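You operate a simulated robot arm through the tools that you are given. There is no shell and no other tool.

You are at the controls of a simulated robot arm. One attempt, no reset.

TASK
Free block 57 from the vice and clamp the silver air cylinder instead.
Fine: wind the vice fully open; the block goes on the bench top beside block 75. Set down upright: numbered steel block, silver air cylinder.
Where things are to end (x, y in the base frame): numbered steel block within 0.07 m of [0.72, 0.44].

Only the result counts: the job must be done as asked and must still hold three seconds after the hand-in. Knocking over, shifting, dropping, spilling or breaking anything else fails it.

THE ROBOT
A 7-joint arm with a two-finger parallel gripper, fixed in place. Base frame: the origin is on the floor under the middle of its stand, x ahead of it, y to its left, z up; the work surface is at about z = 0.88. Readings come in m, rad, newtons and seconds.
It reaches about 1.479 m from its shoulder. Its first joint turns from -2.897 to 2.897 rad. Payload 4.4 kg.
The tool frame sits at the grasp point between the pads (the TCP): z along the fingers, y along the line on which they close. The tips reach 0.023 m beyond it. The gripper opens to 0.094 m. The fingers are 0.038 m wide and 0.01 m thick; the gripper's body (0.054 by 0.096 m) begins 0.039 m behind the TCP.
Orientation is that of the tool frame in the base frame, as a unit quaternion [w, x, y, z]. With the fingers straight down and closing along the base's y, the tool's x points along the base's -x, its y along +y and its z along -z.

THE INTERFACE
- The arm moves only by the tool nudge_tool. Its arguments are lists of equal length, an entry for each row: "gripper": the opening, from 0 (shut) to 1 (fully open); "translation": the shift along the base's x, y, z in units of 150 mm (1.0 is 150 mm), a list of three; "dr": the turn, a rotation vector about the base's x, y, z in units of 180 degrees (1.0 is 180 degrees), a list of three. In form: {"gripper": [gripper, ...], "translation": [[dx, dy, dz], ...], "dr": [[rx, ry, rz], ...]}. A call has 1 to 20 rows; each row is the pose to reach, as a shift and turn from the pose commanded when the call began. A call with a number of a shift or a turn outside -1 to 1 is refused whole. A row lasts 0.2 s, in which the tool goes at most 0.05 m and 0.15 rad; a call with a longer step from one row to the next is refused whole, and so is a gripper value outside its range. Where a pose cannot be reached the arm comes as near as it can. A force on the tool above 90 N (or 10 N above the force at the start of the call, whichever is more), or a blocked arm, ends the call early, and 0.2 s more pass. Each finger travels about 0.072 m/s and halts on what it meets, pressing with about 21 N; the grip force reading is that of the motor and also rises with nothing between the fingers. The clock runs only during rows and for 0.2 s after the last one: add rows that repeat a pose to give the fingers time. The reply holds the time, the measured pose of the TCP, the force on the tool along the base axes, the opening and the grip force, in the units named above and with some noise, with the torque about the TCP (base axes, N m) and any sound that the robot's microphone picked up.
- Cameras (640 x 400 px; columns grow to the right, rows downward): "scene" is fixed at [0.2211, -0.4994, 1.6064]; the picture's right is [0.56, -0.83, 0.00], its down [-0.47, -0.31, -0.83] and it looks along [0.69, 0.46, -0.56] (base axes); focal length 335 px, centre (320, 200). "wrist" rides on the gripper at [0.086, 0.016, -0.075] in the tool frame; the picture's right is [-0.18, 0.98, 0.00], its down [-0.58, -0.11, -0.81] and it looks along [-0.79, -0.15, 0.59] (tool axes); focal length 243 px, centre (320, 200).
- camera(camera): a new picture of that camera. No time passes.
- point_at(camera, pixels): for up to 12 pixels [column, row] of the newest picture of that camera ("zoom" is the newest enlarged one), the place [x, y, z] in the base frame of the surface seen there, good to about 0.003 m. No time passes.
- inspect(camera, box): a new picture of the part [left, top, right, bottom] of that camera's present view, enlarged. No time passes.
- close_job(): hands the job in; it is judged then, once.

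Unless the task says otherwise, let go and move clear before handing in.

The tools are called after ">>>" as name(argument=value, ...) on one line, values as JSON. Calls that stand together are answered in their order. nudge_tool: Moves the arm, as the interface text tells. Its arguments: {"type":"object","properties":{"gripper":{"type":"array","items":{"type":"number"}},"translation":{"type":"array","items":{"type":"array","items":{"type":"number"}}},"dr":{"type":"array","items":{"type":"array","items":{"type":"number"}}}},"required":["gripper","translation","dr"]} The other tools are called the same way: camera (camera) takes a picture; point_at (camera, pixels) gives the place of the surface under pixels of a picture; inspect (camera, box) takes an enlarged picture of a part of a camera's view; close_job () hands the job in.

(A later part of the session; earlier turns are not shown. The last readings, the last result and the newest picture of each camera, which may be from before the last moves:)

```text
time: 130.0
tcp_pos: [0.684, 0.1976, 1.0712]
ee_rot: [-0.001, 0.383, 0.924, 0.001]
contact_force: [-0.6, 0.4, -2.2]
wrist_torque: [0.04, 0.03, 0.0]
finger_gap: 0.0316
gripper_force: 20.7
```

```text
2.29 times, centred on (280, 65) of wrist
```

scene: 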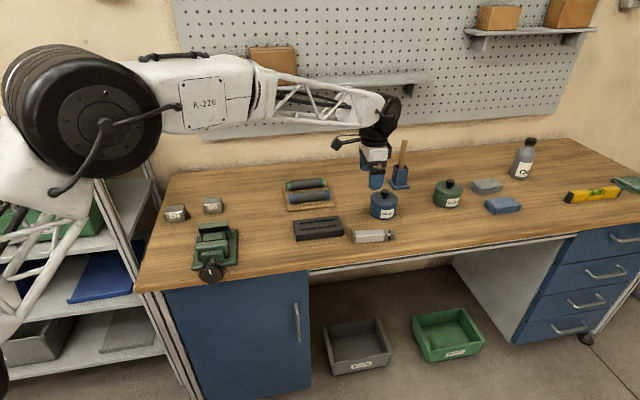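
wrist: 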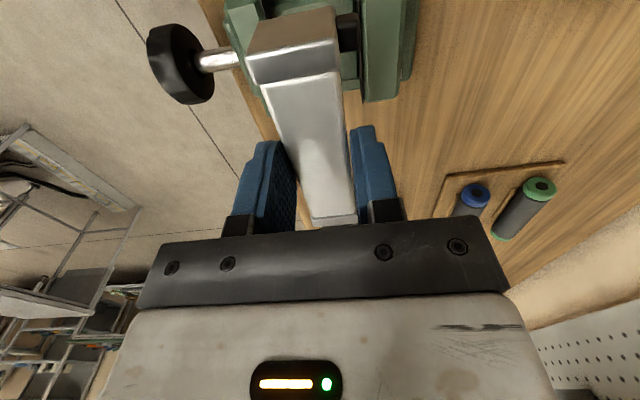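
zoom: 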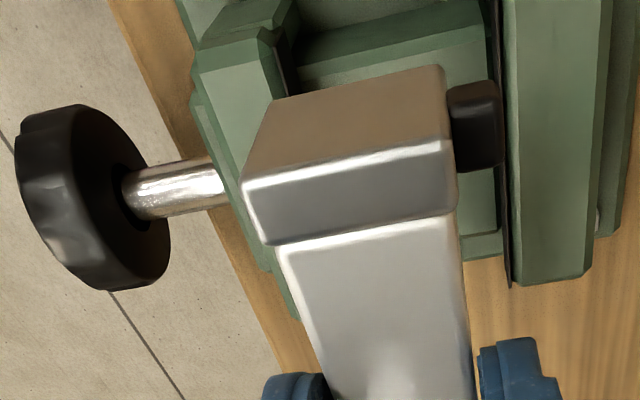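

The body centre is at t≈0.3465 versus the jaw centre 0.342, so I'll shift 4.5 mm left and 1 mm forward, then lower to just above the bed.

>>> nudge_tool(gripper=[0.15, 0.15, 0.15, 0.15, 0.15, 0.15, 0.15], translation=[[-0.026, 0.017, 0], [-0.026, 0.017, -0.15], [-0.026, 0.017, -0.3], [-0.026, 0.017, -0.42], [-0.026, 0.017, -0.5], [-0.026, 0.017, -0.55], [-0.026, 0.017, -0.55]], dr=[[0, 0, 0], [0, 0, 0], [0, 0, 0], [0, 0, 0], [0, 0, 0], [0, 0, 0], [0, 0, 0]])

>>> inspect(camera="scene", box=[190, 205, 254, 255])

>>> inspect(camera="wrist", box=[180, 0, 440, 200])

```text
time: 131.6
tcp_pos: [0.6799, 0.2014, 0.9897]
ee_rot: [0.0, 0.383, 0.924, 0.0]
contact_force: [0.5, 0.1, -2.1]
wrist_torque: [0.04, -0.01, 0.02]
finger_gap: 0.0318
gripper_force: 20.9
```

```text
8.00 times, centred on (222, 230) of scene
```

zoom: 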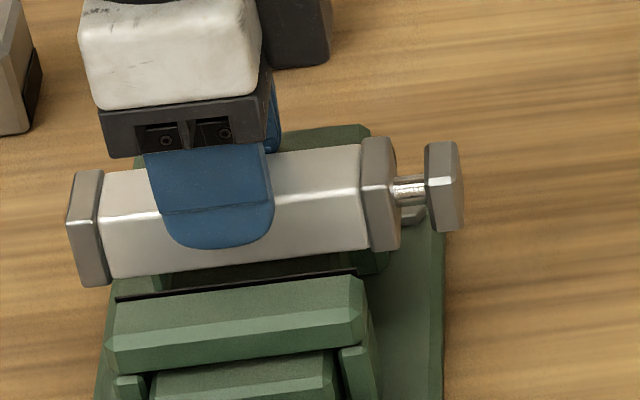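

```text
2.00 times, centred on (310, 100) of wrist
```

zoom: 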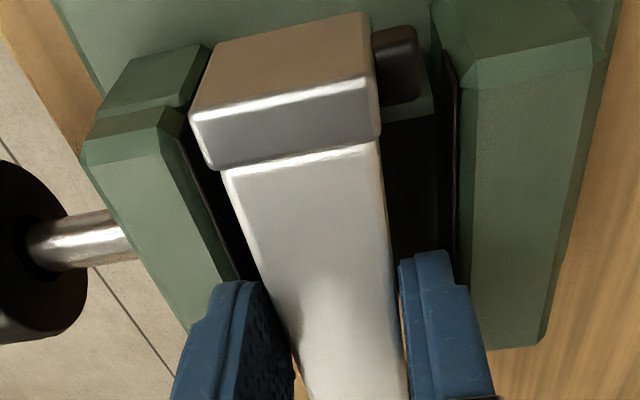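

The cylinder sits between the jaws with both fingers near the jaw tops. I'll measure finger and jaw edges in this view to be sure of the clearance.

>>> point_at(camera="zoom", pixels=[[462, 90], [465, 250], [215, 240], [180, 140], [235, 290], [430, 255], [465, 265], [240, 170], [375, 150], [380, 160], [215, 290], [320, 200]])

>>> inspect(camera="wrist", box=[260, 90, 420, 210])

```text
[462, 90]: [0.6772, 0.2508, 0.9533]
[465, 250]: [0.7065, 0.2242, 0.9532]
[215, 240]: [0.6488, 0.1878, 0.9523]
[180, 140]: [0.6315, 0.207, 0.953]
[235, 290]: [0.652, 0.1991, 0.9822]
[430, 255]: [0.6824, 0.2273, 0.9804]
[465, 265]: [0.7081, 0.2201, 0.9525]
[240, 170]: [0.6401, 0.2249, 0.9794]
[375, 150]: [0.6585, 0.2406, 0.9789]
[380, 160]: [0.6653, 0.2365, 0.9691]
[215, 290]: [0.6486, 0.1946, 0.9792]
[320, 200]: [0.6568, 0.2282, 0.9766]
```

```text
3.33 times, centred on (340, 150) of wrist
```

zoom: 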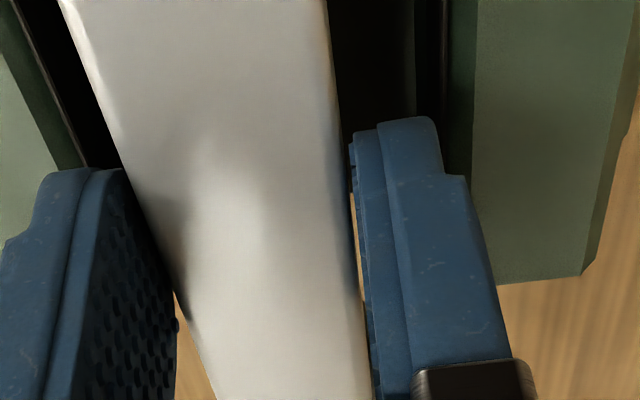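

Clearances: about 4 mm in front and 6 mm behind the fingers. I'll shift 1 mm back and lower 8 mm, then creep.

>>> nudge_tool(gripper=[0.15, 0.15, 0.15, 0.15], translation=[[0.0047, 0.0047, -0.015], [0.0047, 0.0047, -0.03], [0.0047, 0.0047, -0.05], [0.0047, 0.0047, -0.05]], dr=[[0, 0, 0], [0, 0, 0], [0, 0, 0], [0, 0, 0]])

>>> nudge_tool(gripper=[0.15, 0.15, 0.15], translation=[[0, 0, -0.01], [0, 0, -0.015], [0, 0, -0.015]], dr=[[0, 0, 0], [0, 0, 0], [0, 0, 0]])

```text
time: 132.6
tcp_pos: [0.6808, 0.2018, 0.9821]
ee_rot: [0.0, 0.383, 0.924, 0.0]
contact_force: [0.5, 0.1, -2.3]
wrist_torque: [0.03, 0.02, -0.01]
finger_gap: 0.0317
gripper_force: 20.9
```

```text
time: 133.4
tcp_pos: [0.6809, 0.202, 0.9815]
ee_rot: [0.0, 0.382, 0.924, 0.0]
contact_force: [0.2, -0.4, -2.0]
wrist_torque: [0.03, 0.02, 0.02]
finger_gap: 0.0316
gripper_force: 20.8
```

No contact yet (−2 N is just the weight). I'll keep creeping down.

>>> nudge_tool(gripper=[0.15, 0.15, 0.15], translation=[[0, 0, -0.006], [0, 0, -0.01], [0, 0, -0.01]], dr=[[0, 0, 0], [0, 0, 0], [0, 0, 0]])

>>> inspect(camera="scene", box=[190, 205, 254, 255])

```text
time: 134.2
tcp_pos: [0.6796, 0.2002, 0.9807]
ee_rot: [-0.001, 0.383, 0.924, 0.0]
contact_force: [-0.3, -0.1, -2.0]
wrist_torque: [0.01, 0.04, -0.01]
finger_gap: 0.0318
gripper_force: 21.3
```

```text
8.00 times, centred on (222, 230) of scene
```

zoom: 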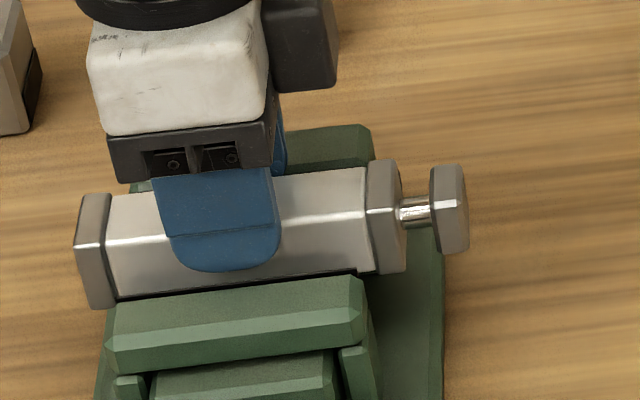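

>>> nudge_tool(gripper=[0.15, 0.15, 0.15], translation=[[0, 0, -0.007], [0, 0, -0.01], [0, 0, -0.01]], dr=[[0, 0, 0], [0, 0, 0], [0, 0, 0]])

>>> nudge_tool(gripper=[0.15, 0.15, 0.15], translation=[[0, 0, -0.005], [0, 0, -0.008], [0, 0, -0.008]], dr=[[0, 0, 0], [0, 0, 0], [0, 0, 0]])

```text
time: 135.0
tcp_pos: [0.6797, 0.2018, 0.9771]
ee_rot: [0.001, 0.383, 0.924, 0.0]
contact_force: [-4.5, 1.7, 11.9]
wrist_torque: [0.07, 0.19, 0.01]
finger_gap: 0.0316
gripper_force: 19.9
```

```text
time: 135.8
tcp_pos: [0.6804, 0.2008, 0.9757]
ee_rot: [0.001, 0.383, 0.924, 0.0]
contact_force: [-0.8, -3.4, 15.4]
wrist_torque: [-0.1, 0.03, 0.03]
finger_gap: 0.0318
gripper_force: 21.4
```

The cylinder is on the bed (vertical force +15 N). I'll open the fingers only slightly (to ~40 mm, within the jaw gap) and rise straight up.

>>> nudge_tool(gripper=[0.36, 0.39, 0.42, 0.42], translation=[[0, 0, 0], [0, 0, 0], [0, 0, 0], [0, 0, 0]], dr=[[0, 0, 0], [0, 0, 0], [0, 0, 0], [0, 0, 0]])

>>> nudge_tool(gripper=[0.42, 0.42, 0.42, 0.42, 0.42, 0.42, 0.42], translation=[[0, 0, 0.05], [0, 0, 0.12], [0, 0, 0.25], [0, 0, 0.45], [0, 0, 0.7], [0, 0, 0.95], [0, 0, 0.95]], dr=[[0, 0, 0], [0, 0, 0], [0, 0, 0], [0, 0, 0], [0, 0, 0], [0, 0, 0], [0, 0, 0]])

>>> inspect(camera="scene", box=[180, 200, 264, 280])

>>> camera(camera="wrist")

```text
time: 136.8
tcp_pos: [0.6802, 0.2008, 0.9762]
ee_rot: [0.0, 0.383, 0.924, 0.001]
contact_force: [-0.8, -1.3, -0.2]
wrist_torque: [-0.02, 0.0, -0.02]
finger_gap: 0.0396
gripper_force: 0.1
```

```text
time: 138.4
tcp_pos: [0.6819, 0.2008, 1.119]
ee_rot: [0.0, 0.382, 0.924, 0.0]
contact_force: [0.1, 0.5, -0.7]
wrist_torque: [0.01, -0.04, -0.02]
finger_gap: 0.0393
gripper_force: 0.1
```

```text
5.00 times, centred on (222, 240) of scene
```

zoom: 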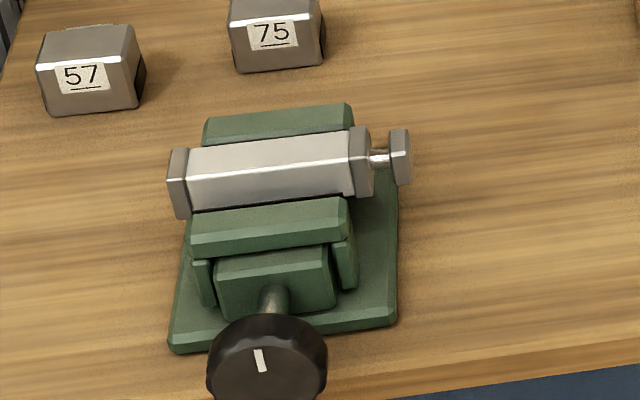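

```text
taken
```

wrist: 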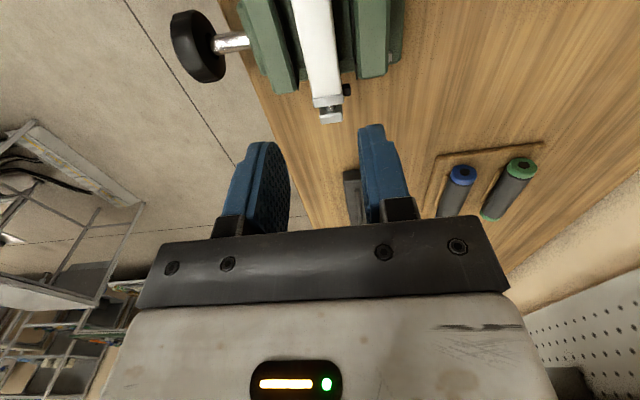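

The cylinder lies level in the vice between the jaws, and both blocks are undisturbed. Next I'll go back in front of the knob to close the vice: first rise and retreat.

>>> nudge_tool(gripper=[0.7, 1, 1, 1, 1, 1], translation=[[0, 0, 0.2], [-0.1, -0.1, 0.4], [-0.25, -0.25, 0.54], [-0.42, -0.42, 0.54], [-0.6, -0.6, 0.54], [-0.6, -0.6, 0.54]], dr=[[0, 0, 0], [0, 0, 0], [0, 0, 0], [0, 0, 0], [0, 0, 0], [0, 0, 0]])

>>> nudge_tool(gripper=[1, 1, 1, 1, 1], translation=[[-0.14, -0.14, 0], [-0.28, -0.28, 0], [-0.42, -0.42, 0], [-0.56, -0.58, 0], [-0.56, -0.58, 0]], dr=[[0, 0, 0], [0, 0, 0], [0, 0, 0], [0, 0, 0], [0, 0, 0]])

```text
time: 139.8
tcp_pos: [0.5905, 0.1116, 1.1988]
ee_rot: [0.0, 0.383, 0.924, 0.0]
contact_force: [0.3, 0.3, -0.7]
wrist_torque: [0.0, 0.02, -0.01]
finger_gap: 0.0939
gripper_force: 0.0
```

```text
time: 141.0
tcp_pos: [0.5051, 0.0258, 1.1991]
ee_rot: [0.0, 0.382, 0.924, 0.0]
contact_force: [-0.4, -0.4, 0.1]
wrist_torque: [0.0, -0.01, 0.0]
finger_gap: 0.0938
gripper_force: 0.0
```

Now in front of the bench at (0.505,0.026,1.199). I'll pitch up 90° to point along the vice axis.

>>> nudge_tool(gripper=[1, 1, 1, 1, 1, 1, 1, 1, 1, 1, 1, 1, 1], translation=[[0, 0, 0], [0, 0, 0], [0, 0, 0], [0, 0, 0], [0, 0, 0], [0, 0, 0], [0, 0, 0], [0, 0, 0], [0, 0, 0], [0, 0, 0], [0, 0, 0], [0, 0, 0], [0, 0, 0]], dr=[[0.0295, -0.0295, 0], [0.0589, -0.0589, 0], [0.0884, -0.0884, 0], [0.1179, -0.1179, 0], [0.1473, -0.1473, 0], [0.1768, -0.1768, 0], [0.2063, -0.2063, 0], [0.2357, -0.2357, 0], [0.2652, -0.2652, 0], [0.2947, -0.2947, 0], [0.3241, -0.3241, 0], [0.3536, -0.3536, 0], [0.3536, -0.3536, 0]])

```text
time: 143.8
tcp_pos: [0.5069, 0.0242, 1.2002]
ee_rot: [0.271, 0.271, 0.653, 0.653]
contact_force: [-1.1, -0.9, 1.4]
wrist_torque: [0.01, 0.03, 0.03]
finger_gap: 0.0941
gripper_force: 0.1
```

Reached (closing vertical now). I'll descend in front of the knob, then roll counter-clockwise by 80° to prepare for a long clockwise stroke.

>>> nudge_tool(gripper=[1, 1, 1, 1, 1, 1], translation=[[0, 0, -0.2], [0, 0, -0.4], [0, 0, -0.6], [0, 0, -0.8], [0, 0, -1.0], [0, 0, -1.0]], dr=[[0, 0, 0], [0, 0, 0], [0, 0, 0], [0, 0, 0], [0, 0, 0], [0, 0, 0]])

>>> nudge_tool(gripper=[1, 1, 1, 1, 1, 1, 1, 1, 1, 1, 1], translation=[[0, 0, -0.1], [0, 0, -0.2], [0, 0, -0.3], [0, 0, -0.4], [0, 0, -0.5], [0, 0, -0.6], [0, 0, -0.7], [0, 0, -0.8], [0, 0, -0.9], [0, 0, -0.9], [0, 0, -0.9]], dr=[[-0.0314, -0.0314, 0], [-0.0629, -0.0629, 0], [-0.0943, -0.0943, 0], [-0.1257, -0.1257, 0], [-0.1572, -0.1572, 0], [-0.1886, -0.1886, 0], [-0.22, -0.22, 0], [-0.2514, -0.2514, 0], [-0.2829, -0.2829, 0], [-0.3143, -0.3143, 0], [-0.3143, -0.3143, 0]])

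>>> camera(camera="wrist")

>>> inspect(camera="scene", box=[170, 205, 270, 315])

```text
time: 145.2
tcp_pos: [0.5085, 0.0241, 1.0481]
ee_rot: [0.27, 0.272, 0.654, 0.653]
contact_force: [0.7, -0.8, 1.2]
wrist_torque: [0.01, 0.02, 0.0]
finger_gap: 0.0938
gripper_force: 0.0
```

```text
time: 147.6
tcp_pos: [0.5061, 0.0234, 0.9149]
ee_rot: [0.628, -0.213, 0.674, 0.325]
contact_force: [0.1, 0.2, 0.3]
wrist_torque: [0.01, -0.02, 0.0]
finger_gap: 0.094
gripper_force: 0.0
```

```text
taken
```

wrist: 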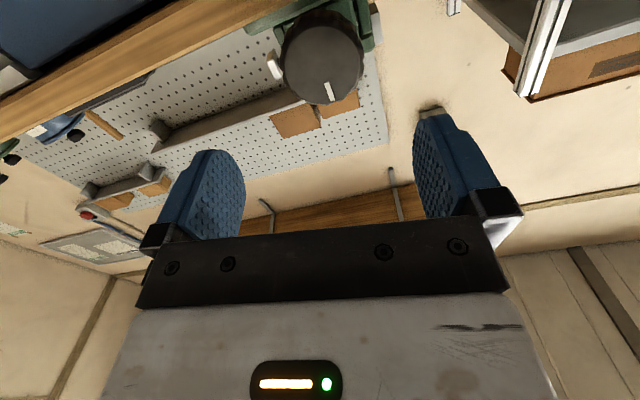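

```text
3.64 times, centred on (220, 260) of scene
```

zoom: 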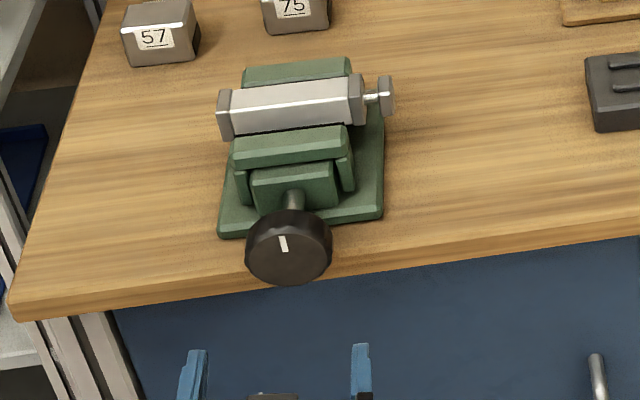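

The knob is directly ahead with its mark at 12 o'clock. I'll advance 11.5 cm so the pads straddle it.

>>> nudge_tool(gripper=[1, 1, 1, 1, 1, 1], translation=[[0.14, 0.14, 0], [0.28, 0.28, 0], [0.4, 0.4, 0], [0.48, 0.48, 0], [0.54, 0.54, 0], [0.54, 0.54, 0]], dr=[[0, 0, 0], [0, 0, 0], [0, 0, 0], [0, 0, 0], [0, 0, 0], [0, 0, 0]])

>>> nudge_tool(gripper=[0.7, 0.5, 0.3, 0.3, 0.3], translation=[[0, 0, 0], [0, 0, 0], [0, 0, 0], [0, 0, 0], [0, 0, 0]], dr=[[0, 0, 0], [0, 0, 0], [0, 0, 0], [0, 0, 0], [0, 0, 0]])

```text
time: 149.0
tcp_pos: [0.5883, 0.1057, 0.9139]
ee_rot: [0.627, -0.212, 0.674, 0.327]
contact_force: [-0.2, -0.7, -1.4]
wrist_torque: [-0.01, -0.05, 0.04]
finger_gap: 0.0939
gripper_force: 0.1
```

```text
time: 150.2
tcp_pos: [0.5874, 0.1062, 0.9146]
ee_rot: [0.627, -0.213, 0.674, 0.327]
contact_force: [-14.1, 21.6, 6.7]
wrist_torque: [0.3, -0.13, 0.36]
finger_gap: 0.0631
gripper_force: 45.2
```

The knob is gripped with ~26 N off-centre force; I'll correct 1 mm and start turning clockwise about 85° to close the jaw.

>>> nudge_tool(gripper=[0.3, 0.3, 0.3, 0.3, 0.3, 0.3, 0.3, 0.3, 0.3, 0.3, 0.3, 0.3], translation=[[-0.0045, 0.0045, 0.001], [-0.0045, 0.0045, 0.001], [-0.0045, 0.0045, 0.001], [-0.0045, 0.0045, 0.001], [-0.0045, 0.0045, 0.001], [-0.0045, 0.0045, 0.001], [-0.0045, 0.0045, 0.001], [-0.0045, 0.0045, 0.001], [-0.0045, 0.0045, 0.001], [-0.0045, 0.0045, 0.001], [-0.0045, 0.0045, 0.001], [-0.0045, 0.0045, 0.001]], dr=[[0, 0, 0], [0.033, 0.033, 0], [0.066, 0.066, 0], [0.099, 0.099, 0], [0.132, 0.132, 0], [0.165, 0.165, 0], [0.198, 0.198, 0], [0.231, 0.231, 0], [0.264, 0.264, 0], [0.297, 0.297, 0], [0.33, 0.33, 0], [0.33, 0.33, 0]])

>>> inspect(camera="scene", box=[180, 200, 264, 290])

>>> camera(camera="wrist")

```text
time: 152.8
tcp_pos: [0.5866, 0.1045, 0.9157]
ee_rot: [0.248, 0.293, 0.644, 0.662]
contact_force: [-31.0, 3.6, 45.9]
wrist_torque: [0.29, -0.27, 0.25]
finger_gap: 0.0625
gripper_force: 45.5
```

```text
4.44 times, centred on (222, 245) of scene
```

zoom: 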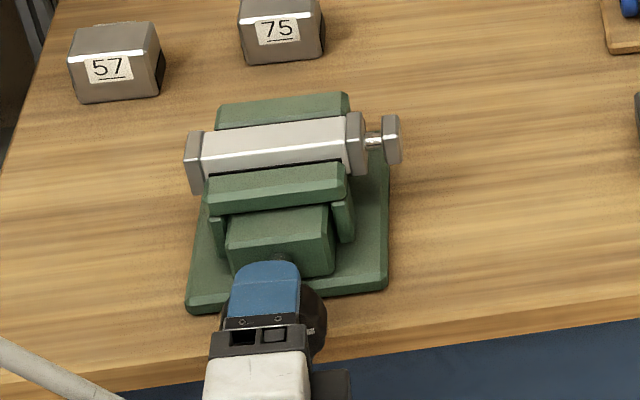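

```text
taken
```

wrist: 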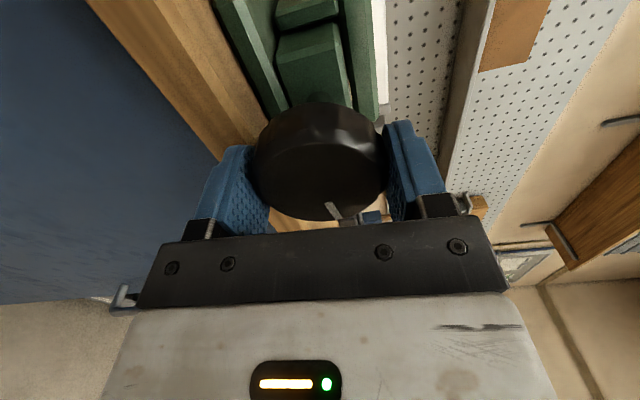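

The front jaw has moved in and is now close to the cylinder. I'll adjust 1.2 mm upward to relieve the side load and continue clockwise by ~75°.

>>> nudge_tool(gripper=[0.3, 0.3, 0.3, 0.3, 0.3, 0.3, 0.3, 0.3, 0.3, 0.3, 0.3], translation=[[0, 0, 0.008], [0, 0, 0.008], [0, 0, 0.008], [0, 0, 0.008], [0, 0, 0.008], [0, 0, 0.008], [0, 0, 0.008], [0, 0, 0.008], [0, 0, 0.008], [0, 0, 0.008], [0, 0, 0.008]], dr=[[0, 0, 0], [0.033, 0.033, 0], [0.066, 0.066, 0], [0.099, 0.099, 0], [0.132, 0.132, 0], [0.165, 0.165, 0], [0.198, 0.198, 0], [0.231, 0.231, 0], [0.264, 0.264, 0], [0.297, 0.297, 0], [0.297, 0.297, 0]])

>>> inspect(camera="scene", box=[180, 200, 264, 290])

>>> camera(camera="wrist")

```text
time: 155.2
tcp_pos: [0.5867, 0.106, 0.9156]
ee_rot: [-0.211, 0.627, 0.329, 0.674]
contact_force: [21.3, 26.1, -8.3]
wrist_torque: [0.03, -0.02, -0.01]
finger_gap: 0.0624
gripper_force: 44.7
```

```text
4.44 times, centred on (222, 245) of scene
```

zoom: 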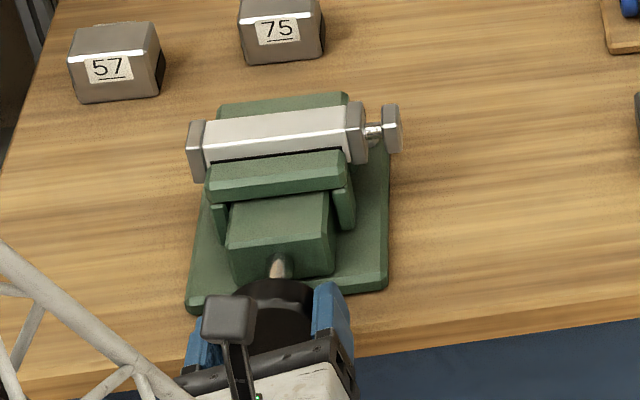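

```text
taken
```

wrist: 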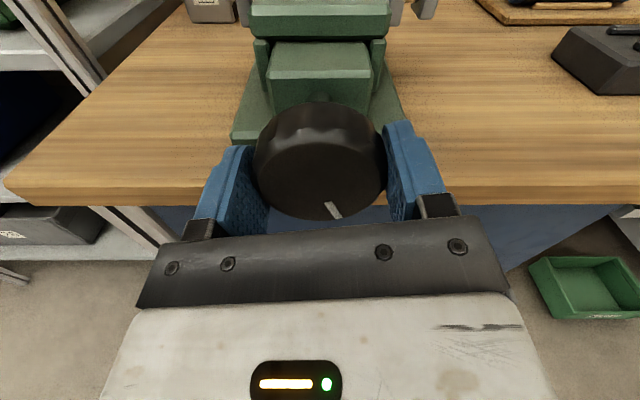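

No slip: the mark stayed fixed relative to the fingers, and the jaw is pushing the cylinder back toward the rear jaw. I'll continue clockwise another ~75°.

>>> nudge_tool(gripper=[0.3, 0.3, 0.3, 0.3, 0.3, 0.3, 0.3, 0.3, 0.3, 0.3, 0.3], translation=[[0.004, 0.004, 0], [0.004, 0.004, 0], [0.004, 0.004, 0], [0.004, 0.004, 0], [0.004, 0.004, 0], [0.004, 0.004, 0], [0.004, 0.004, 0], [0.004, 0.004, 0], [0.004, 0.004, 0], [0.004, 0.004, 0], [0.004, 0.004, 0]], dr=[[0, 0, 0], [0.033, 0.033, 0], [0.066, 0.066, 0], [0.099, 0.099, 0], [0.132, 0.132, 0], [0.165, 0.165, 0], [0.198, 0.198, 0], [0.231, 0.231, 0], [0.264, 0.264, 0], [0.297, 0.297, 0], [0.297, 0.297, 0]])

>>> inspect(camera="scene", box=[180, 200, 264, 290])

>>> camera(camera="wrist")

```text
time: 157.6
tcp_pos: [0.5867, 0.1068, 0.9152]
ee_rot: [-0.579, 0.697, -0.125, 0.405]
contact_force: [3.7, -6.2, -9.7]
wrist_torque: [-0.31, -0.24, -0.11]
finger_gap: 0.0624
gripper_force: 44.6
```

```text
4.44 times, centred on (222, 245) of scene
```

zoom: 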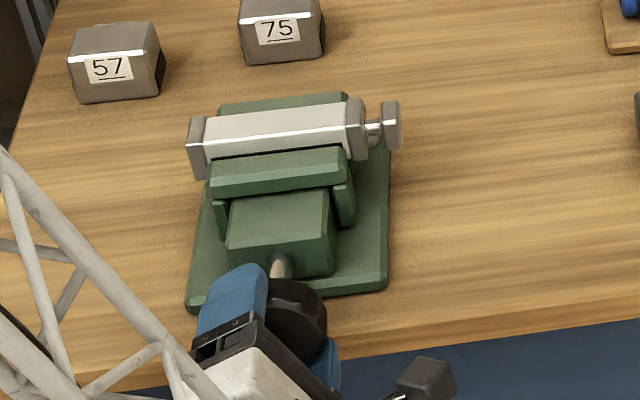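

```text
taken
```

wrist: 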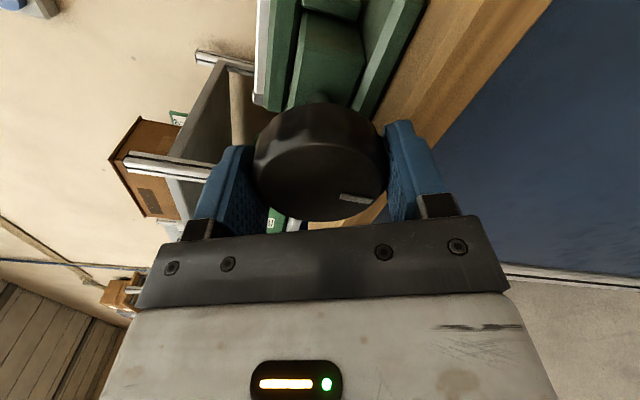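

The knob mark shifted relative to the fingers ((332,208)→(355,197)), so the knob stopped turning and the pads slipped: the jaws appear tight on the cylinder. I'll zoom in to verify contact with both jaws.

>>> inspect(camera="scene", box=[195, 210, 245, 250])

```text
10.00 times, centred on (220, 230) of scene
```

zoom: 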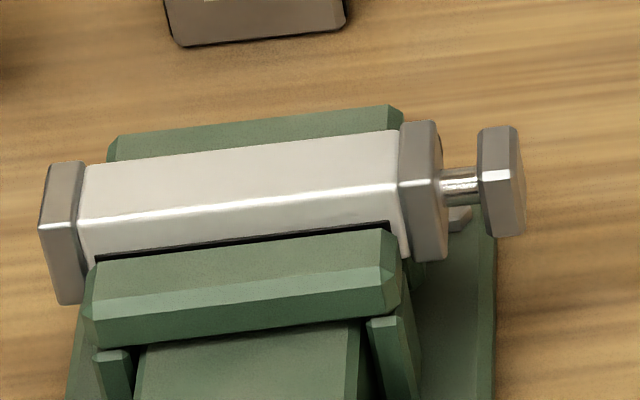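

>>> point_at(camera="zoom", pixels=[[240, 205], [100, 218], [385, 188], [240, 150], [100, 165], [390, 135], [240, 130], [120, 150], [385, 120], [240, 248], [100, 265], [385, 235]])

>>> point_at(camera="zoom", pixels=[[240, 225], [50, 235], [430, 255], [430, 190], [60, 300], [240, 270], [60, 170], [420, 125], [240, 115], [515, 230], [85, 250], [398, 245]])

```text
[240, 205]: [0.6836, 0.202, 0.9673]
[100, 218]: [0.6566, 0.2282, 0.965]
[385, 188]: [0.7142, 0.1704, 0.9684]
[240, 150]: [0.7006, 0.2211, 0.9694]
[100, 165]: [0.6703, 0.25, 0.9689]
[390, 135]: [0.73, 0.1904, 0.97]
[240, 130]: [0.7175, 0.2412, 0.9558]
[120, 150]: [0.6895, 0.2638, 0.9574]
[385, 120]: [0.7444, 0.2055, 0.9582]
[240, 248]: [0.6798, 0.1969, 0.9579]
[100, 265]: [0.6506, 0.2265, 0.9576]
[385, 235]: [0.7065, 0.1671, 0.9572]
```

```text
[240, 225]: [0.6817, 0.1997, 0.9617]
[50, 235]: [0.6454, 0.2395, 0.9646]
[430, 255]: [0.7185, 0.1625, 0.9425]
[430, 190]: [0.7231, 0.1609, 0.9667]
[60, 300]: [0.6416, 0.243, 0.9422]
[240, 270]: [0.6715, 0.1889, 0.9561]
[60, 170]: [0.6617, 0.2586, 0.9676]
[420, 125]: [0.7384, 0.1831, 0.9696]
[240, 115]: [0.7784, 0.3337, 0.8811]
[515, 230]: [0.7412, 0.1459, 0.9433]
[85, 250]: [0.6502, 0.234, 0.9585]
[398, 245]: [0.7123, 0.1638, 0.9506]
```

The front jaw face is at s≈0.622 and the cylinder (31.8 mm) reaches the rear pad at s≈0.654, top level at z≈0.968 — clamped and seated on the bed. To be sure it's tight, I'll release, roll back 75°, and give it another firm clockwise turn.

>>> nudge_tool(gripper=[0.7, 1, 1, 1, 1, 1, 1, 1, 1, 1, 1, 1, 1, 1], translation=[[0, 0, 0], [0, 0, 0], [0, 0, 0], [0, 0, 0], [0, 0, 0], [0, 0, 0], [0, 0, 0], [0, 0, 0], [0, 0, 0], [0, 0, 0], [0, 0, 0], [0, 0, 0], [0, 0, 0], [0, 0, 0]], dr=[[0, 0, 0], [0, 0, 0], [0, 0, 0], [-0.033, -0.033, 0], [-0.066, -0.066, 0], [-0.099, -0.099, 0], [-0.132, -0.132, 0], [-0.165, -0.165, 0], [-0.198, -0.198, 0], [-0.231, -0.231, 0], [-0.264, -0.264, 0], [-0.297, -0.297, 0], [-0.297, -0.297, 0], [-0.297, -0.297, 0]])

>>> camera(camera="wrist")

>>> inspect(camera="scene", box=[180, 200, 264, 290])

```text
time: 160.6
tcp_pos: [0.5882, 0.1054, 0.9153]
ee_rot: [-0.21, 0.626, 0.329, 0.675]
contact_force: [0.3, 0.0, -0.4]
wrist_torque: [0.0, -0.01, -0.01]
finger_gap: 0.0941
gripper_force: 0.2
```

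```text
taken
```

wrist: 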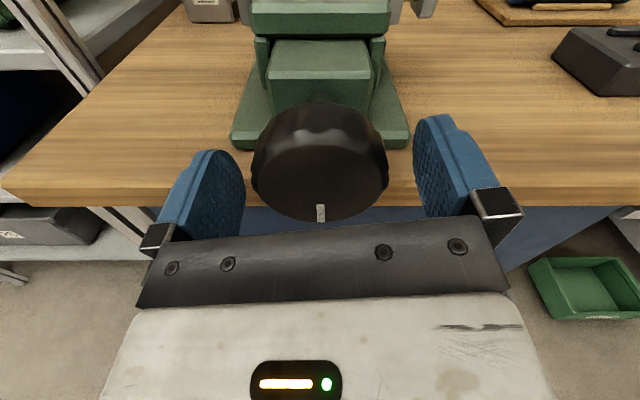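

```text
4.44 times, centred on (222, 245) of scene
```

zoom: 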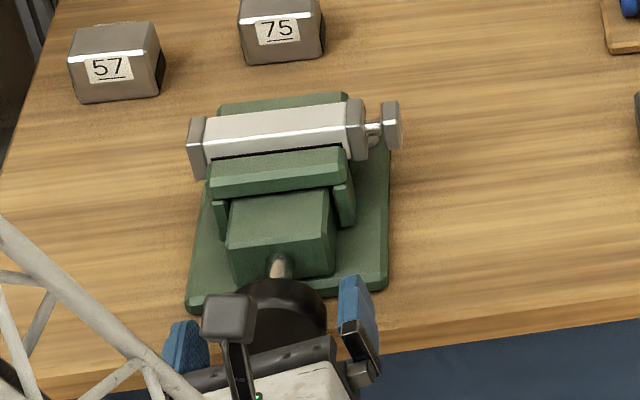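

At the same roll as before, the mark moved only from (332,208) to (320,212), i.e. the knob advanced ~15° more and then locked. I'll grip again and give one more clockwise turn to confirm it's tight.

>>> nudge_tool(gripper=[0.7, 0.5, 0.3, 0.3, 0.2, 0.2, 0.2, 0.2, 0.2, 0.2, 0.2, 0.2], translation=[[0, 0, 0], [0, 0, 0], [0, 0, 0], [0, 0, 0], [0, 0, 0], [0, 0, 0], [0, 0, 0], [0, 0, 0], [0, 0, 0], [0, 0, 0], [0, 0, 0], [0, 0, 0]], dr=[[0, 0, 0], [0, 0, 0], [0, 0, 0], [0, 0, 0], [0.025, 0.025, 0], [0.05, 0.05, 0], [0.075, 0.075, 0], [0.1, 0.1, 0], [0.125, 0.125, 0], [0.15, 0.15, 0], [0.175, 0.175, 0], [0.175, 0.175, 0]])

>>> camera(camera="wrist")

```text
time: 163.2
tcp_pos: [0.5883, 0.1067, 0.9152]
ee_rot: [-0.45, 0.704, 0.067, 0.545]
contact_force: [9.5, -2.2, -3.0]
wrist_torque: [-0.68, -0.7, 0.51]
finger_gap: 0.0639
gripper_force: 45.1
```

```text
taken
```

wrist: 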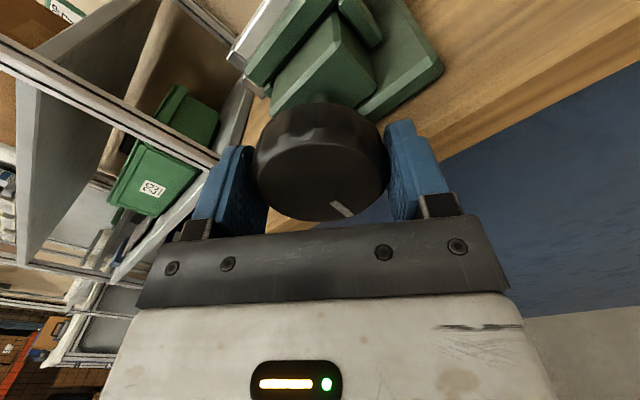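

The mark now sits at (341,208), so relative slip happened again but the knob may have advanced slightly. I'll check the jaw and cylinder position in the scene.

>>> inspect(camera="scene", box=[195, 210, 245, 250])

>>> inspect(camera="wrist", box=[230, 80, 410, 230])

```text
10.00 times, centred on (220, 230) of scene
```

zoom: 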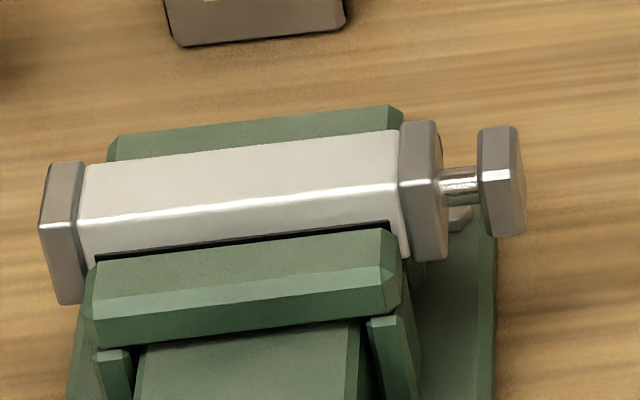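

```text
2.67 times, centred on (320, 155) of wrist
```

zoom: 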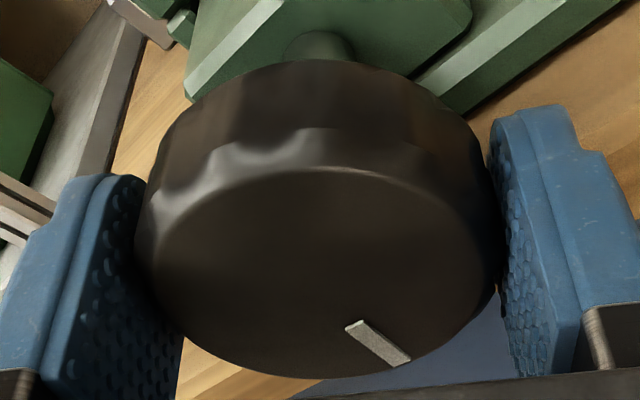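

The jaw and cylinder are in exactly the same place as before, so the vice is tight and the extra rotation was only elastic wind-up and slip. I'll release and back off from the knob.

>>> nudge_tool(gripper=[0.7, 1, 1, 1, 1, 1, 1, 1, 1], translation=[[0, 0, 0], [0, 0, 0], [0, 0, 0], [-0.1, -0.1, 0], [-0.2, -0.2, 0], [-0.32, -0.32, 0], [-0.44, -0.44, 0], [-0.54, -0.54, 0], [-0.54, -0.54, 0]], dr=[[0, 0, 0], [0, 0, 0], [0, 0, 0], [0, 0, 0], [0, 0, 0], [0, 0, 0], [0, 0, 0], [0, 0, 0], [0, 0, 0]])

>>> inspect(camera="scene", box=[180, 200, 264, 290])

>>> inspect(camera="scene", box=[195, 210, 245, 250])

```text
time: 165.2
tcp_pos: [0.5044, 0.0261, 0.9154]
ee_rot: [-0.45, 0.704, 0.067, 0.545]
contact_force: [-0.4, -0.7, -0.6]
wrist_torque: [-0.05, -0.01, -0.02]
finger_gap: 0.094
gripper_force: 0.1
```

```text
4.44 times, centred on (222, 245) of scene
```

zoom: 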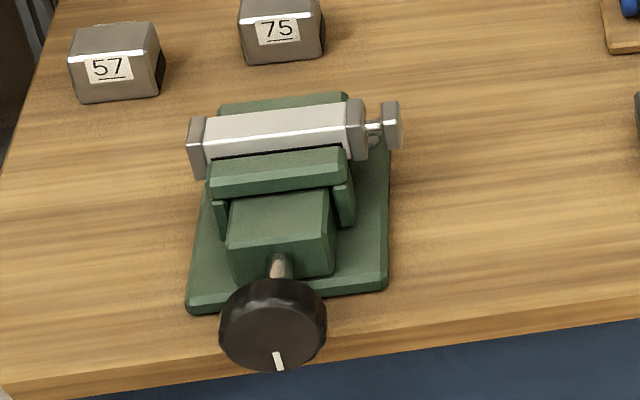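

```text
10.00 times, centred on (220, 230) of scene
```

zoom: 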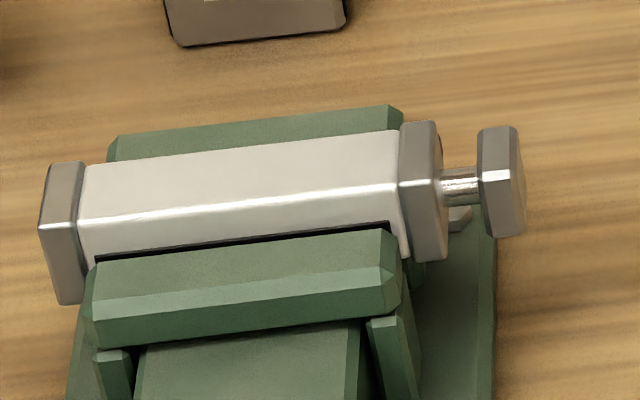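

After release the knob rests with its mark at 6 o'clock and the jaw/cylinder picture is unchanged. I'll rise and roll the hand back, then look at the vice from above to verify contact on both sides.

>>> nudge_tool(gripper=[1, 1, 1, 1, 1, 1], translation=[[0, 0, 0.2], [0, 0, 0.4], [0, 0, 0.6], [0, 0, 0.8], [0, 0, 1.0], [0, 0, 1.0]], dr=[[-0.0271, -0.0271, 0], [-0.0542, -0.0542, 0], [-0.0813, -0.0813, 0], [-0.1084, -0.1084, 0], [-0.1355, -0.1355, 0], [-0.1355, -0.1355, 0]])

>>> camera(camera="wrist")

```text
time: 166.6
tcp_pos: [0.5055, 0.0272, 1.0666]
ee_rot: [-0.268, 0.653, 0.273, 0.654]
contact_force: [-0.4, -0.1, 0.2]
wrist_torque: [0.02, 0.01, -0.01]
finger_gap: 0.0938
gripper_force: 0.0
```

```text
taken
```

wrist: 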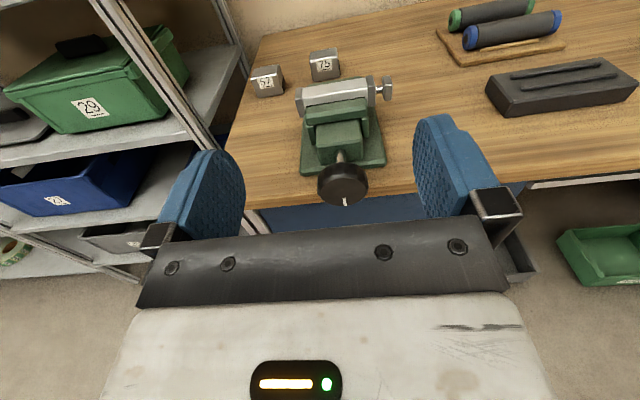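

Everything looks in order from here. I'll go up and pitch down to look at the vice from above.

>>> nudge_tool(gripper=[1, 1, 1, 1, 1, 1, 1, 1, 1, 1, 1, 1, 1, 1], translation=[[0, 0, 0.2], [0, 0, 0.4], [0, 0, 0.6], [0, 0, 0.8], [0, 0, 0.9], [0, 0, 0.9], [0, 0, 0.9], [0, 0, 0.9], [0, 0, 0.9], [0, 0, 0.9], [0, 0, 0.9], [0, 0, 0.9], [0, 0, 0.9], [0, 0, 0.9]], dr=[[0, 0, 0], [-0.0295, 0.0295, 0], [-0.0589, 0.0589, 0], [-0.0884, 0.0884, 0], [-0.1179, 0.1179, 0], [-0.1473, 0.1473, 0], [-0.1768, 0.1768, 0], [-0.2063, 0.2063, 0], [-0.2357, 0.2357, 0], [-0.2652, 0.2652, 0], [-0.2947, 0.2947, 0], [-0.3241, 0.3241, 0], [-0.3536, 0.3536, 0], [-0.3536, 0.3536, 0]])

>>> nudge_tool(gripper=[1, 1, 1, 1, 1, 1], translation=[[0.16, 0.16, 0], [0.32, 0.32, 0], [0.48, 0.48, 0], [0.64, 0.64, 0], [0.8, 0.8, 0], [0.8, 0.8, 0]], dr=[[0, 0, 0], [0, 0, 0], [0, 0, 0], [0, 0, 0], [0, 0, 0], [0, 0, 0]])

>>> nudge_tool(gripper=[1, 1, 1, 1, 1], translation=[[0.13, 0.13, -0.05], [0.26, 0.26, -0.15], [0.42, 0.42, -0.25], [0.42, 0.42, -0.35], [0.42, 0.42, -0.35]], dr=[[0, 0, 0], [0, 0, 0], [0, 0, 0], [0, 0, 0], [0, 0, 0]])

>>> camera(camera="wrist")

>>> inspect(camera="wrist", box=[220, 0, 420, 125])

```text
time: 169.6
tcp_pos: [0.5061, 0.0262, 1.2013]
ee_rot: [0.001, 0.922, 0.386, -0.001]
contact_force: [0.5, -0.3, 0.2]
wrist_torque: [0.0, -0.05, -0.02]
finger_gap: 0.0939
gripper_force: 0.0
```

```text
time: 171.0
tcp_pos: [0.6251, 0.1454, 1.1995]
ee_rot: [0.001, 0.923, 0.386, 0.0]
contact_force: [-0.4, -0.7, -1.0]
wrist_torque: [0.0, 0.01, -0.03]
finger_gap: 0.0941
gripper_force: 0.1
```

```text
time: 172.2
tcp_pos: [0.6889, 0.208, 1.1488]
ee_rot: [-0.001, 0.923, 0.386, 0.0]
contact_force: [0.2, 0.3, 0.2]
wrist_torque: [0.02, -0.03, 0.01]
finger_gap: 0.094
gripper_force: 0.1
```

```text
taken
```

wrist: 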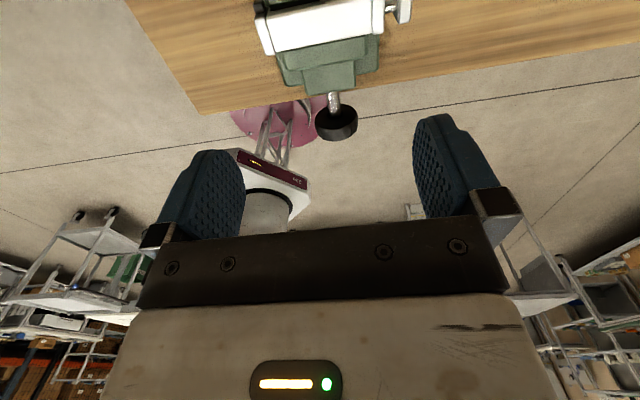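

```text
3.20 times, centred on (320, 62) of wrist
```

zoom: 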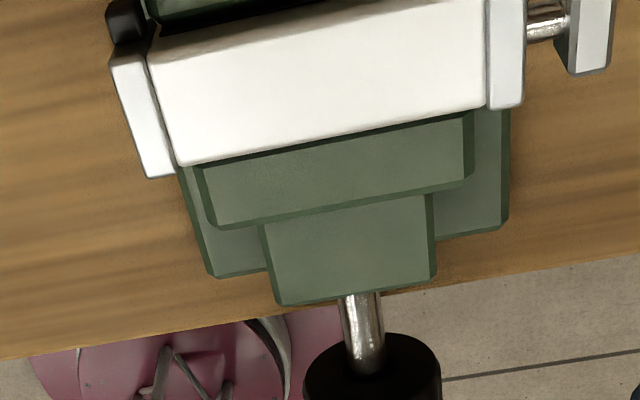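

The cylinder lies flat against the jaws with the port fitting outside the rear jaw. I'll shift the hand back a bit so the rear jaw contact comes into view.

>>> nudge_tool(gripper=[1, 1, 1, 1], translation=[[0.15, 0.15, 0.1], [0.3, 0.3, 0.2], [0.4, 0.4, 0.3], [0.4, 0.4, 0.3]], dr=[[0, 0, 0], [0, 0, 0], [0, 0, 0], [0, 0, 0]])

>>> inspect(camera="wrist", box=[220, 0, 420, 125])

```text
time: 173.2
tcp_pos: [0.7512, 0.2696, 1.1916]
ee_rot: [0.0, 0.923, 0.386, 0.0]
contact_force: [0.1, -0.3, -0.7]
wrist_torque: [0.0, -0.02, 0.0]
finger_gap: 0.0941
gripper_force: 0.0
```

```text
3.20 times, centred on (320, 62) of wrist
```

zoom: 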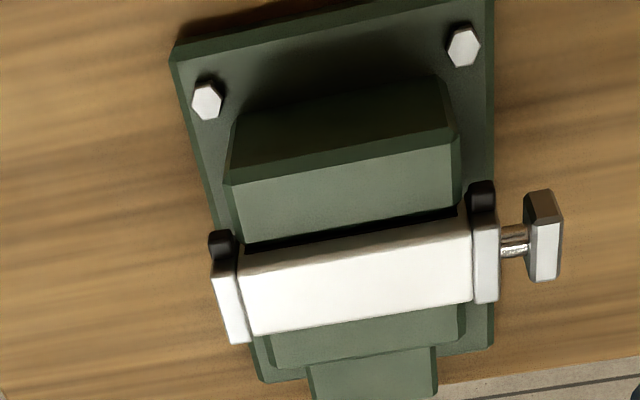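

There's a thin dark strip between the rear jaw and the cylinder at zoom (350,228); I need to know if it's the black pad or a gap. I'll zoom in and query it.

>>> inspect(camera="wrist", box=[280, 50, 380, 110])

```text
6.40 times, centred on (330, 80) of wrist
```

zoom: 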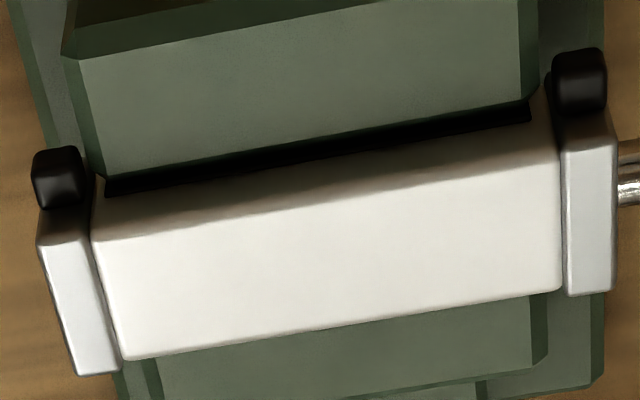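

>>> point_at(camera="zoom", pixels=[[320, 145], [320, 152], [320, 138], [320, 128], [320, 165], [320, 180], [200, 172], [450, 122], [320, 330], [320, 345], [150, 180], [500, 112]])

```text
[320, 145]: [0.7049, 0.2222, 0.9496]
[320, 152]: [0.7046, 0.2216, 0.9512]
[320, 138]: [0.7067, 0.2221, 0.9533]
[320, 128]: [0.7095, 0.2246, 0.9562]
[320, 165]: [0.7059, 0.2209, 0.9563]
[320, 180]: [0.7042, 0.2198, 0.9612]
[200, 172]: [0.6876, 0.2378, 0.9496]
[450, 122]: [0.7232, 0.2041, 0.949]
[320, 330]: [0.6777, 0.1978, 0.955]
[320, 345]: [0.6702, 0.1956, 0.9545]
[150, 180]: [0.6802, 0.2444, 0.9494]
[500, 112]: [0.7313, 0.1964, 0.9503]
```

The strip is the rear jaw pad's top edge (z≈0.95, s≈0.6555) and the cylinder's rear face lies right against it, so both jaws are in contact. As a gentle firmness check, I'll bring the closed fingertips near the cylinder's left end cap, to press lightly along its axis.

>>> nudge_tool(gripper=[0.7, 0.4, 0.1, 0, 0, 0], translation=[[-0.2, 0, 0], [-0.4, 0, 0], [-0.6, 0, 0], [-0.8, 0.008, 0], [-0.8, 0.008, 0], [-0.8, 0.008, 0]], dr=[[0, 0, 0], [0, 0, 0], [0, 0, 0], [0, 0, 0], [0, 0, 0], [0, 0, 0]])

>>> nudge_tool(gripper=[0, 0, 0, 0, 0, 0], translation=[[0, 0, -0.25], [0, 0, -0.5], [0, 0, -0.75], [0, 0, -0.95], [0, 0, -1.0], [0, 0, -1.0]], dr=[[0, 0, 0], [0, 0, 0], [0, 0, 0], [0, 0, 0], [0, 0, 0], [0, 0, 0]])

>>> inspect(camera="scene", box=[170, 190, 254, 255])

```text
time: 174.6
tcp_pos: [0.6296, 0.2707, 1.1948]
ee_rot: [0.001, 0.923, 0.386, -0.001]
contact_force: [-0.5, -1.4, 0.0]
wrist_torque: [0.0, 0.01, -0.01]
finger_gap: 0.0003
gripper_force: 20.6
```

```text
time: 176.0
tcp_pos: [0.6285, 0.2695, 1.043]
ee_rot: [0.0, 0.922, 0.386, 0.0]
contact_force: [1.4, -0.1, 0.0]
wrist_torque: [0.02, 0.03, 0.03]
finger_gap: 0.0
gripper_force: 20.2
```

```text
6.15 times, centred on (212, 222) of scene
```

zoom: 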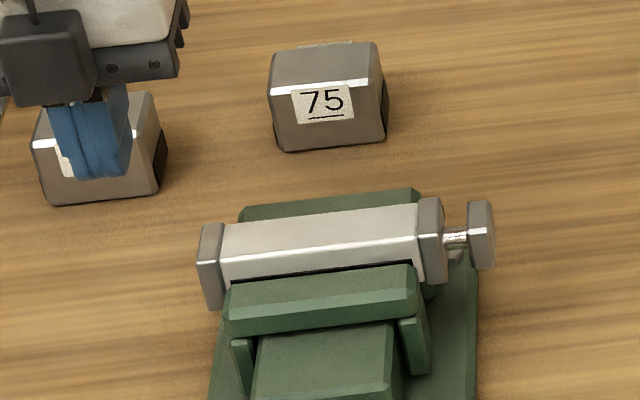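

The closed fingers are left of the cylinder's end cap at t≈0.254. I'll descend to the cap's height and approach to just short of it.

>>> nudge_tool(gripper=[0, 0, 0, 0, 0], translation=[[0, 0, -0.15], [0, 0, -0.3], [0, 0, -0.4], [0, 0, -0.44], [0, 0, -0.44]], dr=[[0, 0, 0], [0, 0, 0], [0, 0, 0], [0, 0, 0], [0, 0, 0]])

>>> nudge_tool(gripper=[0, 0, 0, 0, 0], translation=[[0.03, -0.03, 0], [0.055, -0.055, 0], [0.075, -0.075, 0], [0.085, -0.085, 0], [0.085, -0.085, 0]], dr=[[0, 0, 0], [0, 0, 0], [0, 0, 0], [0, 0, 0], [0, 0, 0]])

>>> inspect(camera="scene", box=[180, 200, 254, 255])

```text
time: 177.2
tcp_pos: [0.6288, 0.2705, 0.9769]
ee_rot: [-0.001, 0.923, 0.386, -0.001]
contact_force: [0.3, 0.2, 0.0]
wrist_torque: [0.01, 0.01, 0.01]
finger_gap: 0.0001
gripper_force: 21.6
```

```text
time: 178.4
tcp_pos: [0.6428, 0.2575, 0.9768]
ee_rot: [0.0, 0.923, 0.386, 0.0]
contact_force: [-1.0, 2.3, 1.0]
wrist_torque: [0.01, 0.03, -0.02]
finger_gap: 0.0
gripper_force: 20.7
```

```text
7.27 times, centred on (217, 228) of scene
```

zoom: 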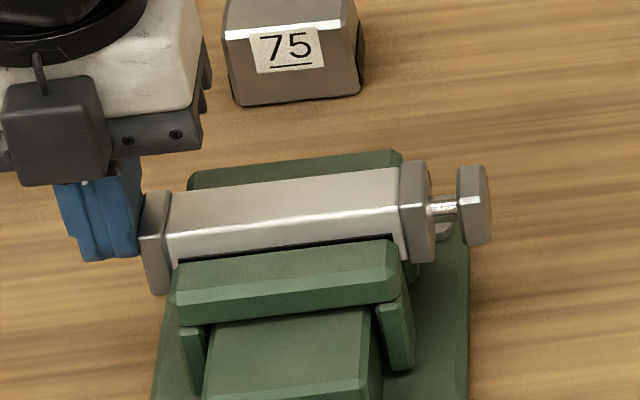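

The fingers are just touching the end cap (−2.3 N along the axis). I'll press a further 0.3 mm and read the force.

>>> nudge_tool(gripper=[0, 0], translation=[[0.0014, -0.0014, 0], [0.0014, -0.0014, 0]], dr=[[0, 0, 0], [0, 0, 0]])

```text
time: 179.0
tcp_pos: [0.642, 0.257, 0.9779]
ee_rot: [0.0, 0.922, 0.387, 0.0]
contact_force: [-2.2, 3.9, 0.6]
wrist_torque: [0.05, -0.03, -0.06]
finger_gap: 0.0
gripper_force: 21.1
```

It resists with 4.3 N, more than free sliding would give. One more small press to be sure.

>>> nudge_tool(gripper=[0, 0], translation=[[0.0016, -0.0016, 0], [0.0016, -0.0016, 0]], dr=[[0, 0, 0], [0, 0, 0]])

```text
time: 179.6
tcp_pos: [0.6432, 0.2578, 0.9773]
ee_rot: [0.0, 0.923, 0.385, -0.001]
contact_force: [-3.5, 6.0, -1.6]
wrist_torque: [0.14, 0.08, -0.03]
finger_gap: 0.0002
gripper_force: 21.2
```

The force rises with displacement (6.7 N) instead of saturating, so the cylinder is firmly held. I'll back away from it and rise.

>>> nudge_tool(gripper=[0, 0, 0, 0, 0, 0, 0, 0], translation=[[-0.05, 0.05, 0], [-0.1, 0.1, 0], [-0.1, 0.1, 0.15], [-0.1, 0.1, 0.35], [-0.1, 0.1, 0.6], [-0.1, 0.1, 0.85], [-0.1, 0.1, 1.0], [-0.1, 0.1, 1.0]], dr=[[0, 0, 0], [0, 0, 0], [0, 0, 0], [0, 0, 0], [0, 0, 0], [0, 0, 0], [0, 0, 0], [0, 0, 0]])

>>> nudge_tool(gripper=[0.3, 0.6, 1, 1, 1, 1], translation=[[0, 0, 0.2], [0, 0, 0.4], [0, 0, 0.6], [0.1, -0.1, 0.8], [0.2, -0.2, 0.9], [0.2, -0.2, 0.9]], dr=[[0, 0, 0], [0, 0, 0], [0, 0, 0], [0, 0, 0], [0, 0, 0], [0, 0, 0]])

>>> camera(camera="scene")

>>> inspect(camera="scene", box=[150, 180, 262, 285])

```text
time: 181.4
tcp_pos: [0.6297, 0.2717, 1.1273]
ee_rot: [0.001, 0.922, 0.386, 0.0]
contact_force: [0.1, -0.5, -0.4]
wrist_torque: [0.0, 0.04, 0.0]
finger_gap: 0.0
gripper_force: 20.6
```

```text
time: 182.8
tcp_pos: [0.6576, 0.2426, 1.2621]
ee_rot: [0.001, 0.923, 0.385, 0.0]
contact_force: [0.3, 1.2, -0.2]
wrist_torque: [0.06, 0.01, 0.02]
finger_gap: 0.0938
gripper_force: 0.0
```

```text
taken
```

scene: 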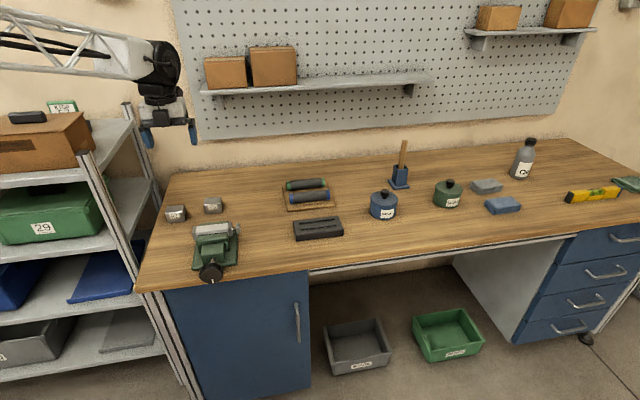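

```text
3.81 times, centred on (206, 232) of scene
```

zoom: 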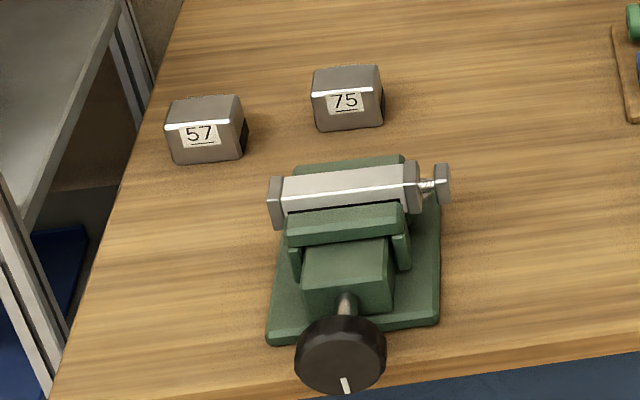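

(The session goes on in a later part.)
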